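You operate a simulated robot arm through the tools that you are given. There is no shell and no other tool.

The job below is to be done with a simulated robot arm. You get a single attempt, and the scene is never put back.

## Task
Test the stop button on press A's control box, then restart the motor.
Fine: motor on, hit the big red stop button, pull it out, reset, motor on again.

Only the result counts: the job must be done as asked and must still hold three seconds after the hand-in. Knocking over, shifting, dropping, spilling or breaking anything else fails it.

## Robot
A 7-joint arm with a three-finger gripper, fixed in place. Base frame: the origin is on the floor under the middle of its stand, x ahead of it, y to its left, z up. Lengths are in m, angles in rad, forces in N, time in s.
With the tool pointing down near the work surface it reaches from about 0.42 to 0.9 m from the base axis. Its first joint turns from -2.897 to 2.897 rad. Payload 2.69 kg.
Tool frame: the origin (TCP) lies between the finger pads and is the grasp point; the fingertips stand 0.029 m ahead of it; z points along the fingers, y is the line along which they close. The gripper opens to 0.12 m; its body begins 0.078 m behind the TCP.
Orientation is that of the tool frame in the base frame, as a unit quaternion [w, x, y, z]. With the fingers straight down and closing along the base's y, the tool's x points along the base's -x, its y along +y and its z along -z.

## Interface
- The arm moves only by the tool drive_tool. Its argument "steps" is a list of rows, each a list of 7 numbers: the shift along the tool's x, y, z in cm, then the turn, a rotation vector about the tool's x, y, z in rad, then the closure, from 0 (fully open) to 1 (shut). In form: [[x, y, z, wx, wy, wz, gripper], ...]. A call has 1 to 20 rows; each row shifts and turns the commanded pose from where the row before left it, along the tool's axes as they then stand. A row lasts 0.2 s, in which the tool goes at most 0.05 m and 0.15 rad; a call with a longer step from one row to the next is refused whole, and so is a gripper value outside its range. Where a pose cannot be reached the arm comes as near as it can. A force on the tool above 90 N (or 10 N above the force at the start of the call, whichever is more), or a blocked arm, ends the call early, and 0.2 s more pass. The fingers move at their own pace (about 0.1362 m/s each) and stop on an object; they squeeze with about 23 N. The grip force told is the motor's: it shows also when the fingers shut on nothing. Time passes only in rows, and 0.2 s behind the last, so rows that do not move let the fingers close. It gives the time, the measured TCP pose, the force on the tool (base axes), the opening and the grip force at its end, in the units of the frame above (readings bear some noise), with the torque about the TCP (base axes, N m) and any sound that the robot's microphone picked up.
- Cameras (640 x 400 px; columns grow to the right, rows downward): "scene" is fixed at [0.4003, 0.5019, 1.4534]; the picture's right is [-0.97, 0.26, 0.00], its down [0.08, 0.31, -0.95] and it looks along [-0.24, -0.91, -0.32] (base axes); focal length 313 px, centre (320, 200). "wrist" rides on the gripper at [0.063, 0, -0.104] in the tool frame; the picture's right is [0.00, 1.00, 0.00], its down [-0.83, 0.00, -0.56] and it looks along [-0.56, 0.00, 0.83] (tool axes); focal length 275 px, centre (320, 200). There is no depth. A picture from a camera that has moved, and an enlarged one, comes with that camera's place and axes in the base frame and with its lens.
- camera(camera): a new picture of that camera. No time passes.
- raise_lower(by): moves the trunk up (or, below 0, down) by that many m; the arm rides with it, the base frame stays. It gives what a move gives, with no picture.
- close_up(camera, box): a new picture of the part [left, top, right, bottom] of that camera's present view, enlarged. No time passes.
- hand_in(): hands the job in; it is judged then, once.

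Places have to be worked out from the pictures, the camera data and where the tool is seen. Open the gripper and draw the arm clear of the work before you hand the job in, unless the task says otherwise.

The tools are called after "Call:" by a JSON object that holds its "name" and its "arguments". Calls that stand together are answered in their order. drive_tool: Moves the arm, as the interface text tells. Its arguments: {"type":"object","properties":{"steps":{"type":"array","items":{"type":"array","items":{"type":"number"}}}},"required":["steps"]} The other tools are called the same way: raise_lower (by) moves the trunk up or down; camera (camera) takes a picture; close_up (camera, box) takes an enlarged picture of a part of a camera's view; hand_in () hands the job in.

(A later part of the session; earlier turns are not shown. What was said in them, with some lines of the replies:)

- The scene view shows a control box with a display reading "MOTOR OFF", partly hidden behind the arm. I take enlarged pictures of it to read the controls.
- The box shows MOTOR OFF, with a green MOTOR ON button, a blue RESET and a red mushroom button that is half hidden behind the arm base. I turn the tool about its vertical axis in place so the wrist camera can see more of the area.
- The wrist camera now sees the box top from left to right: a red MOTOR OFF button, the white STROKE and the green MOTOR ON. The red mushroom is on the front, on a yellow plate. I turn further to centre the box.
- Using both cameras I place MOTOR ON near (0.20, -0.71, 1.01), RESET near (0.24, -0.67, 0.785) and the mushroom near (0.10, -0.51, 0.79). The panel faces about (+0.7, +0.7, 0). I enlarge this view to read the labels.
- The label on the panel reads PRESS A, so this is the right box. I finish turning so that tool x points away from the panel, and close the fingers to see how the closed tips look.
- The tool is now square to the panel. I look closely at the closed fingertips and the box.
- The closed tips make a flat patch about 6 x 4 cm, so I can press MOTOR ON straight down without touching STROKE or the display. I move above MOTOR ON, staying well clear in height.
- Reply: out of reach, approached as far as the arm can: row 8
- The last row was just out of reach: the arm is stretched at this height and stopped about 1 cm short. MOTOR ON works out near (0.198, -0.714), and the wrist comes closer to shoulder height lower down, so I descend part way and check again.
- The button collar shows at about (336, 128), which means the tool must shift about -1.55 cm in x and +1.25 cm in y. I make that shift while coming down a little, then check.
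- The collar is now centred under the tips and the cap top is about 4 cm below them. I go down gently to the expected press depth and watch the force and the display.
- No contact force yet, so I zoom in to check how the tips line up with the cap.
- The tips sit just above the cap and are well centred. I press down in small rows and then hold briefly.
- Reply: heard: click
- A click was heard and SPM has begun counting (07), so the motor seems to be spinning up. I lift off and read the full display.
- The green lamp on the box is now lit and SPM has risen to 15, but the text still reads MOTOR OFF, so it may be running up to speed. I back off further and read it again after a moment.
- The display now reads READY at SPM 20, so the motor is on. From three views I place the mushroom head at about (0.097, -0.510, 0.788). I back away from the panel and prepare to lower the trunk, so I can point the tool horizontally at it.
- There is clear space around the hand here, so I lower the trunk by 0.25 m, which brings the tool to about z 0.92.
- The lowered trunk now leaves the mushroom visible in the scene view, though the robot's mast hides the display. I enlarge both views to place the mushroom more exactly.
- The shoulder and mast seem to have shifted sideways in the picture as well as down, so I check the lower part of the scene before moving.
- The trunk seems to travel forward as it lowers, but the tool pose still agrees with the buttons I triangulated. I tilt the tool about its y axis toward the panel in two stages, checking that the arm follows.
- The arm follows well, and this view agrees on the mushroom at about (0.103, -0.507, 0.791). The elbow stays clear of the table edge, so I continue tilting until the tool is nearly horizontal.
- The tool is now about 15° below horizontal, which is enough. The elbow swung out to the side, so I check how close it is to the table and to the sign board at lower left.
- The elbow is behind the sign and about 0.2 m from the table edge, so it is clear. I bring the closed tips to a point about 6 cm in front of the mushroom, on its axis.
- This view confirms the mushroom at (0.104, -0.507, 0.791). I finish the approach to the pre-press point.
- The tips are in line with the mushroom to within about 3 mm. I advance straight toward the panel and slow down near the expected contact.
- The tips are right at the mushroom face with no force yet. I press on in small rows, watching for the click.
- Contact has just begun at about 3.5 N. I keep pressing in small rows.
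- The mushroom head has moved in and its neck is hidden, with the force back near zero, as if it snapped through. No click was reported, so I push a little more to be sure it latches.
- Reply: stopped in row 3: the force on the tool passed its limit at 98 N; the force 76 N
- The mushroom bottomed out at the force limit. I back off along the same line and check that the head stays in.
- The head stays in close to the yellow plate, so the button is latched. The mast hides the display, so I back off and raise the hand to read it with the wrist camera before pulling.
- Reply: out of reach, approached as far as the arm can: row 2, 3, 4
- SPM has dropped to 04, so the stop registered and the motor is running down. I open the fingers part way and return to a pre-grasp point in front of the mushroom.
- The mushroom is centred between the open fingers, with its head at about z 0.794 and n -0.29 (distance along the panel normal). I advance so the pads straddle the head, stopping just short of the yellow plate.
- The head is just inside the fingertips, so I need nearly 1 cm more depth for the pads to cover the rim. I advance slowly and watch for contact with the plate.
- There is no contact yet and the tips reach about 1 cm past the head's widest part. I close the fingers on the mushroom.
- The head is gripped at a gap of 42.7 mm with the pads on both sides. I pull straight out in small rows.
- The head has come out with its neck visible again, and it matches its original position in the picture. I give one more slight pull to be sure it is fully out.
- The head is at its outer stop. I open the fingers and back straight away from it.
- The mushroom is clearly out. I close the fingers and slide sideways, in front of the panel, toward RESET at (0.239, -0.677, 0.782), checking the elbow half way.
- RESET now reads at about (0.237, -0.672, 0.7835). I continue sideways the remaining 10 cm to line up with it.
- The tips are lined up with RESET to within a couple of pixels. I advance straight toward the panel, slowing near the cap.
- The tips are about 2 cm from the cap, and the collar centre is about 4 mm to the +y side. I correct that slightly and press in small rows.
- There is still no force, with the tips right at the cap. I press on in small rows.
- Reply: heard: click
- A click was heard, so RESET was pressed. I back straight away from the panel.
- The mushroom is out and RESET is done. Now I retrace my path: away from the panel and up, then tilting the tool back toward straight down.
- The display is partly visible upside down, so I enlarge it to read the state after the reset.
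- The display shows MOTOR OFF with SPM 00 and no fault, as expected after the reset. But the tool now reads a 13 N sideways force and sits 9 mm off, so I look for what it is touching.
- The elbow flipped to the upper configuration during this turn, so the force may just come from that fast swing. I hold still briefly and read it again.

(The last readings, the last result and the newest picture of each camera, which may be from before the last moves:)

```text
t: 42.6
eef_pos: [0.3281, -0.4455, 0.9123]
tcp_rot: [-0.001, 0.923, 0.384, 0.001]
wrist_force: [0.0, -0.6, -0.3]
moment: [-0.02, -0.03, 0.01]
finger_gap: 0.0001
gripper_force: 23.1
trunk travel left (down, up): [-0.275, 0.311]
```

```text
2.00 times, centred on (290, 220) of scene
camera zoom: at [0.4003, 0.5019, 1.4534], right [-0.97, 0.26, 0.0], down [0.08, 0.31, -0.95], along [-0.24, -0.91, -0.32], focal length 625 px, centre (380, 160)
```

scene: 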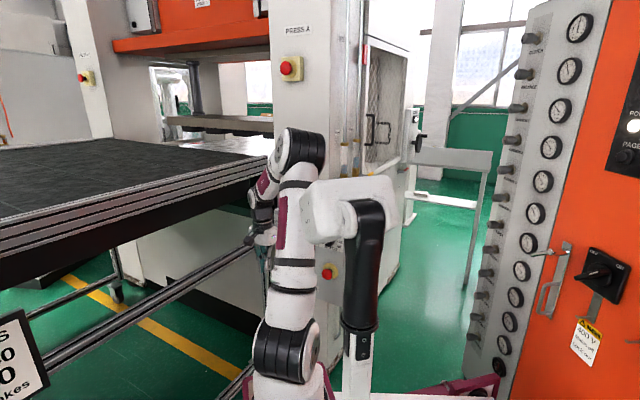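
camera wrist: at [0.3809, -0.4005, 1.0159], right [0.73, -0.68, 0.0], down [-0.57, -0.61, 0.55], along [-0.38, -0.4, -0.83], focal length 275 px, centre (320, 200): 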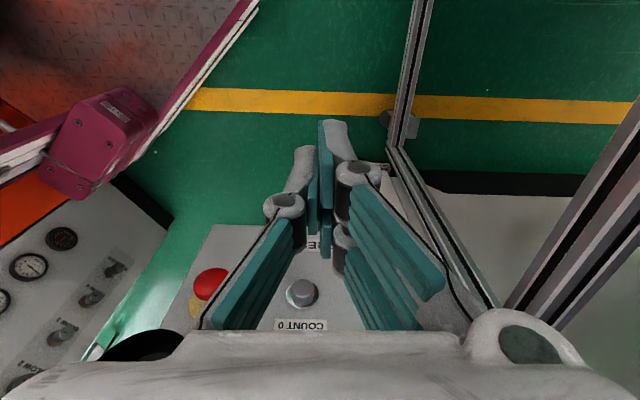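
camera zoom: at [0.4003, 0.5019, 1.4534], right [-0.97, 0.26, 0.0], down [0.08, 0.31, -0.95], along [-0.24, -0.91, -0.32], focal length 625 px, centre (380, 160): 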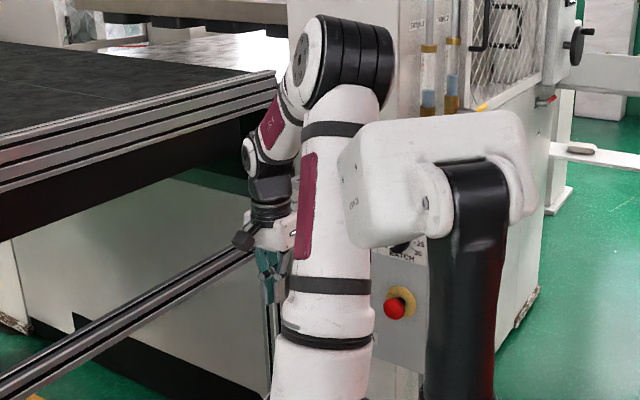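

The force was only transient: it is now zero and the pose is as commanded. I raise the trunk back by 0.25 m.

Call:
{"name": "raise_lower", "arguments": {"by": 0.25}}

Call:
{"name": "camera", "arguments": {"camera": "scene"}}

Call:
{"name": "close_up", "arguments": {"camera": "scene", "box": [260, 150, 360, 300]}}

```text
t: 45.2
eef_pos: [0.3296, -0.4464, 1.1622]
tcp_rot: [0.0, 0.923, 0.385, 0.002]
wrist_force: [-0.1, -0.1, -0.1]
moment: [-0.04, -0.01, 0.05]
finger_gap: 0.0
gripper_force: 23.1
trunk travel left (down, up): [-0.525, 0.061]
```

```text
taken
```

scene: 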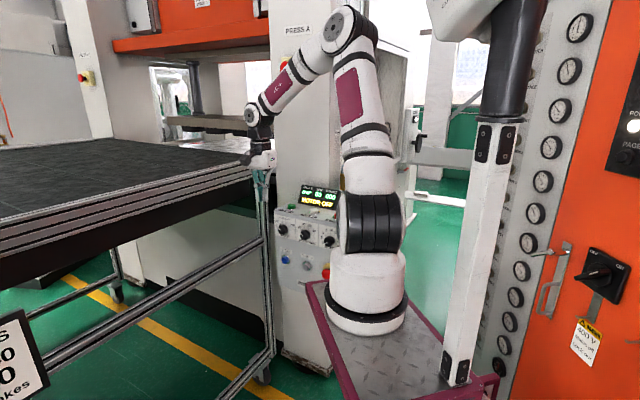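

```text
2.67 times, centred on (310, 225) of scene
camera zoom: at [0.4003, 0.5019, 1.4534], right [-0.97, 0.26, 0.0], down [0.08, 0.31, -0.95], along [-0.24, -0.91, -0.32], focal length 834 px, centre (347, 133)
```

zoom: 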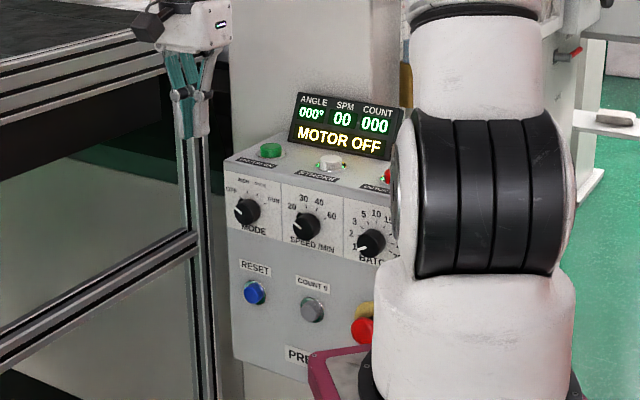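

The display reads MOTOR OFF with the stop out and reset done. I move back above MOTOR ON, where I pressed before at about (0.196, -0.722).

Call:
{"name": "drive_tool", "arguments": {"steps": [[-4.1, 1.43, 0.5, 0, 0, 0, 1], [-4.1, 1.43, 0.5, 0, 0, 0, 1], [-4.1, 1.43, 0.5, 0, 0, 0, 1], [-4.1, 1.43, 0.5, 0, 0, 0, 1], [-4.1, 1.43, 0.5, 0, 0, 0, 1], [-4.1, 1.43, 0.5, 0, 0, 0, 1], [-4.1, 1.43, 0.5, 0, 0, 0, 1]]}}

Call:
{"name": "camera", "arguments": {"camera": "wrist"}}

Call:
{"name": "camera", "arguments": {"camera": "scene"}}

```text
t: 46.8
eef_pos: [0.1971, -0.721, 1.129]
tcp_rot: [-0.002, 0.923, 0.386, 0.002]
wrist_force: [-0.8, 0.5, 0.7]
moment: [-0.07, -0.08, 0.01]
finger_gap: 0.0
gripper_force: 22.9
trunk travel left (down, up): [-0.525, 0.061]
```

```text
taken
camera wrist: at [0.2403, -0.6754, 1.2312], right [0.71, -0.7, 0.0], down [-0.58, -0.6, 0.55], along [-0.39, -0.39, -0.83], focal length 275 px, centre (320, 200)
```

wrist: 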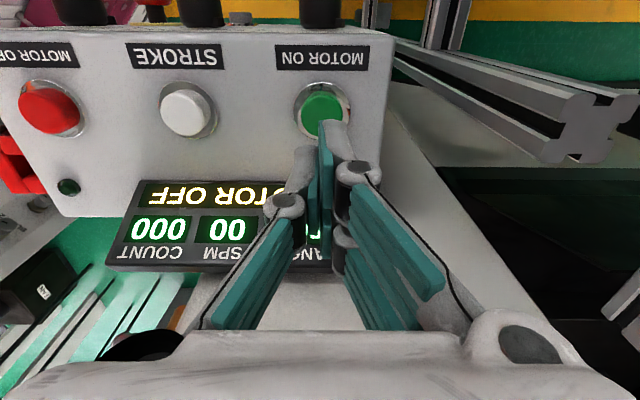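

```text
taken
```

scene: 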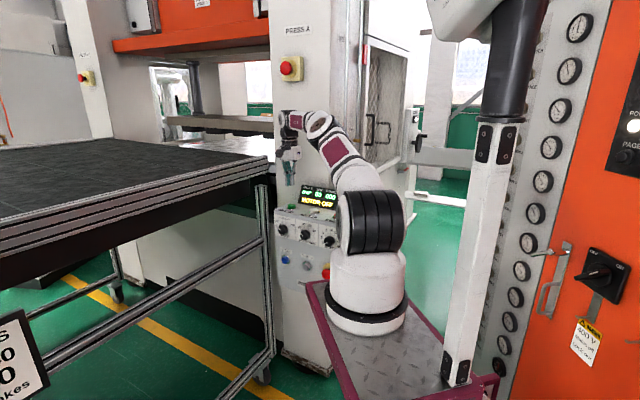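

The hand is back over MOTOR ON. I descend to just above the cap and recheck the alignment.

Call:
{"name": "drive_tool", "arguments": {"steps": [[0, 0, 3, 0, 0, 0, 1], [0, 0, 3, 0, 0, 0, 1], [0, 0, 1.8, 0, 0, 0, 1]]}}

Call:
{"name": "camera", "arguments": {"camera": "wrist"}}

Call:
{"name": "close_up", "arguments": {"camera": "scene", "box": [274, 175, 304, 215]}}

```text
t: 47.6
eef_pos: [0.1967, -0.7218, 1.048]
tcp_rot: [-0.001, 0.923, 0.384, 0.002]
wrist_force: [0.3, 0.0, 0.3]
moment: [-0.02, 0.02, 0.01]
finger_gap: 0.0
gripper_force: 22.9
trunk travel left (down, up): [-0.525, 0.061]
```

```text
taken
camera wrist: at [0.2407, -0.6765, 1.1515], right [0.71, -0.7, 0.0], down [-0.59, -0.59, 0.55], along [-0.39, -0.39, -0.83], focal length 275 px, centre (320, 200)
```

wrist: 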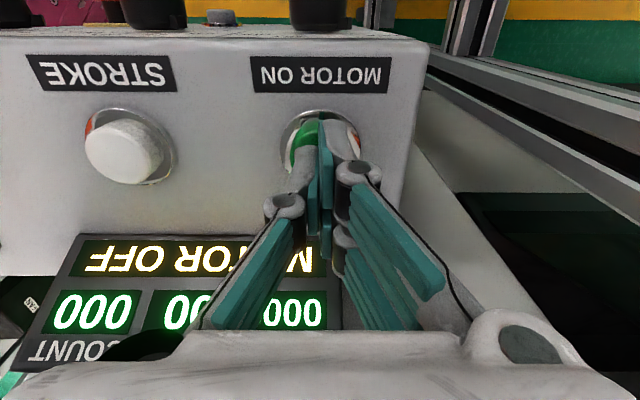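

```text
10.00 times, centred on (289, 195) of scene
camera zoom: at [0.4003, 0.5019, 1.4534], right [-0.97, 0.26, 0.0], down [0.08, 0.31, -0.95], along [-0.24, -0.91, -0.32], focal length 3126 px, centre (630, 250)
```

zoom: 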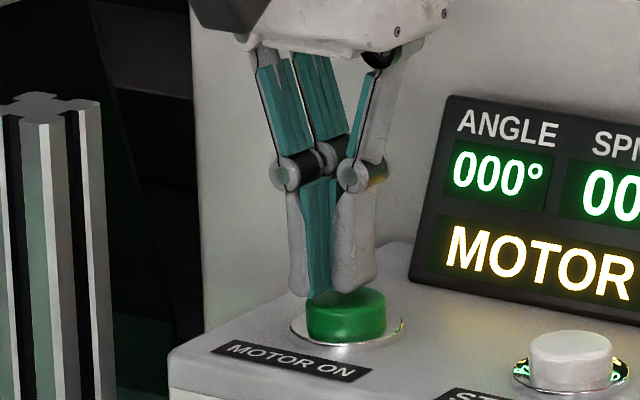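

The tips are over the cap just as in the first press. I press down in the same small rows.

Call:
{"name": "drive_tool", "arguments": {"steps": [[0, 0, 0.4, 0, 0, 0, 1], [0, 0, 0.3, 0, 0, 0, 1], [0, 0, 0.3, 0, 0, 0, 1], [0, 0, 0.3, 0, 0, 0, 1], [0, 0, 0.1, 0, 0, 0, 1]]}}

Call:
{"name": "close_up", "arguments": {"camera": "scene", "box": [260, 150, 340, 230]}}

```text
t: 48.8
eef_pos: [0.1982, -0.722, 1.0347]
tcp_rot: [-0.001, 0.923, 0.385, 0.001]
wrist_force: [0.6, 1.4, 9.4]
moment: [0.02, 0.03, 0.01]
finger_gap: 0.0059
gripper_force: 28.8
trunk travel left (down, up): [-0.525, 0.061]
heard: click
```

```text
5.00 times, centred on (300, 190) of scene
camera zoom: at [0.4003, 0.5019, 1.4534], right [-0.97, 0.26, 0.0], down [0.08, 0.31, -0.95], along [-0.24, -0.91, -0.32], focal length 1563 px, centre (420, 250)
```

zoom: 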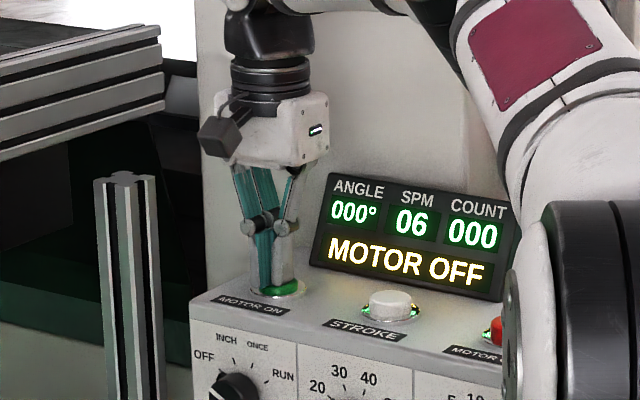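

A click was heard and SPM is rising again (06). I lift off straight up and back away while the motor runs up.

Call:
{"name": "drive_tool", "arguments": {"steps": [[0, 0, -1, 0, 0, 0, 1], [0, 0, -3, 0, 0, 0, 1], [0, 0, -4, 0, 0, 0, 1], [0, 0, -2, 0, 0, 0, 1], [3, 0, -1, 0, 0, 0, 1], [4, -1, 0, 0, 0, 0, 1], [4, -1, 0, 0, 0, 0, 1], [4, -1, 0, 0, 0, 0, 1], [4, -1, 0, 0, 0, 0, 1]]}}

Call:
{"name": "close_up", "arguments": {"camera": "scene", "box": [260, 150, 360, 300]}}

Call:
{"name": "camera", "arguments": {"camera": "wrist"}}

```text
t: 50.8
eef_pos: [0.2996, -0.5561, 1.1454]
tcp_rot: [0.0, 0.923, 0.384, 0.003]
wrist_force: [-1.0, -0.4, -0.7]
moment: [0.03, -0.02, 0.0]
finger_gap: 0.0002
gripper_force: 28.3
trunk travel left (down, up): [-0.525, 0.061]
```

```text
2.67 times, centred on (310, 225) of scene
camera zoom: at [0.4003, 0.5019, 1.4534], right [-0.97, 0.26, 0.0], down [0.08, 0.31, -0.95], along [-0.24, -0.91, -0.32], focal length 834 px, centre (347, 133)
```

zoom: 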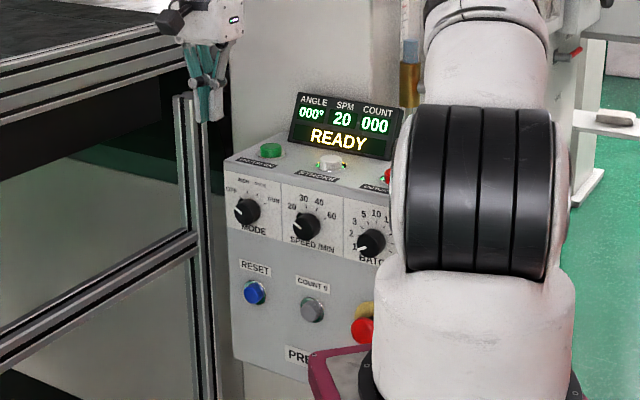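

```text
taken
camera wrist: at [0.3435, -0.5116, 1.2493], right [0.71, -0.7, 0.0], down [-0.59, -0.59, 0.55], along [-0.39, -0.39, -0.83], focal length 275 px, centre (320, 200)
```

wrist: 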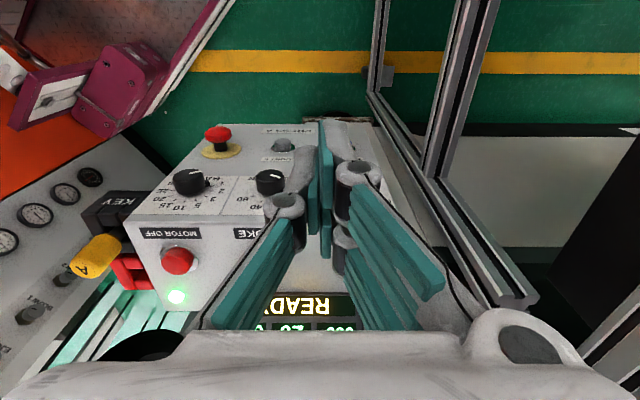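

The display reads READY at SPM 20 with the green lamp lit, the mushroom out and all the knobs as they were. I draw the arm back to about its starting place and open the gripper.

Call:
{"name": "drive_tool", "arguments": {"steps": [[2.9, -1.1, -3.4, 0, 0, 0, 1], [2.9, -1.1, -3.4, 0, 0, 0, 1], [2.9, -1.1, -3.4, 0, 0, 0, 1], [2.9, -1.1, -3.4, 0, 0, 0, 1], [2.9, -1.1, -3.4, 0, 0, 0, 1], [0, 0, 0, 0, 0, 0, 0], [0, 0, 0, 0, 0, 0, 0], [0, 0, 0, 0, 0, 0, 0]]}}

Call:
{"name": "camera", "arguments": {"camera": "scene"}}

Call:
{"name": "close_up", "arguments": {"camera": "scene", "box": [260, 150, 360, 300]}}

Call:
{"name": "camera", "arguments": {"camera": "wrist"}}

```text
t: 52.6
eef_pos: [0.3649, -0.417, 1.3172]
tcp_rot: [-0.001, 0.923, 0.384, 0.002]
wrist_force: [0.2, -0.3, 0.0]
moment: [0.01, 0.02, 0.0]
finger_gap: 0.12
gripper_force: 0.1
trunk travel left (down, up): [-0.525, 0.061]
```

```text
taken
```

scene: 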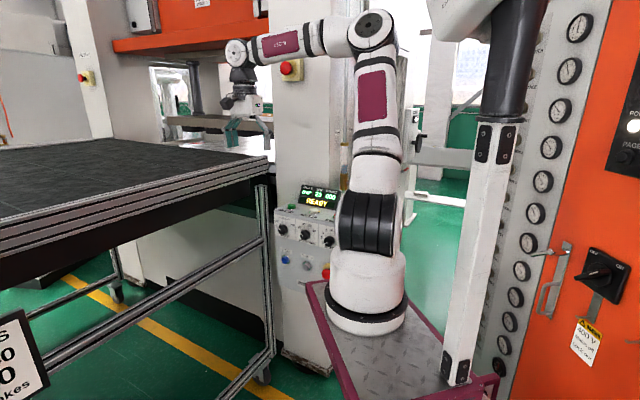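

```text
2.67 times, centred on (310, 225) of scene
camera zoom: at [0.4003, 0.5019, 1.4534], right [-0.97, 0.26, 0.0], down [0.08, 0.31, -0.95], along [-0.24, -0.91, -0.32], focal length 834 px, centre (347, 133)
```

zoom: 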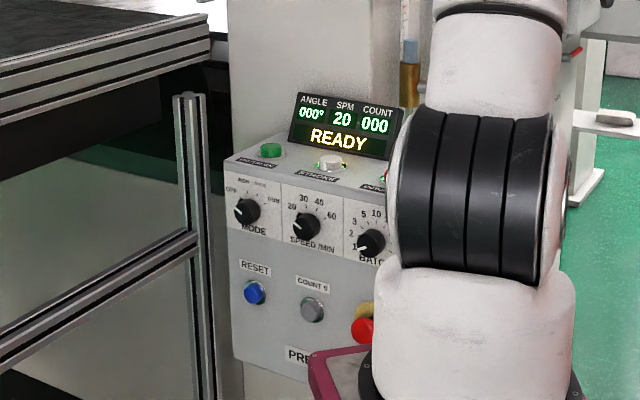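

```text
taken
camera wrist: at [0.4082, -0.3713, 1.4201], right [0.71, -0.7, 0.0], down [-0.58, -0.59, 0.55], along [-0.39, -0.39, -0.83], focal length 275 px, centre (320, 200)
```

wrist: 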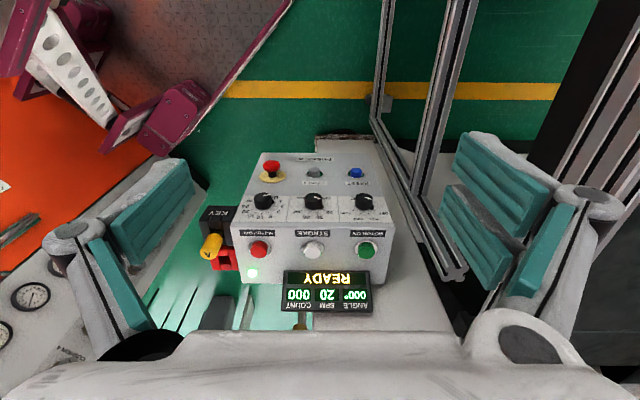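

The display holds READY at SPM 20 and COUNT 000, the green lamp is lit and the mushroom is out. The arm is clear with the gripper open, so I hand the job in.

Call:
{"name": "hand_in", "arguments": {}}

```text
The job is handed in.
```

I tested the stop button on press A's control box, and the motor is running again. The display read READY at SPM 20 when I handed the job in.

1. **Motor on:** I pressed MOTOR ON; it clicked, and the display went to READY at SPM 20.
2. **Stop:** I pushed the big red button in until it latched. There was no click, but SPM dropped to 04 and later to 00, so the stop does cut the motor.
3. **Pull out:** I gripped the button and pulled it back to its original position.
4. **Reset:** I pressed RESET, which clicked. The display then showed MOTOR OFF.
5. **Motor on again:** I pressed MOTOR ON; it clicked, and the display went back to READY at SPM 20 with the green lamp lit.

While I was tilting the tool back after the reset, the arm's elbow swung over quickly and the tool briefly read 13 N sideways. The reading went back to zero, and I saw nothing touched or moved. The arm is back near its starting position with the gripper open.
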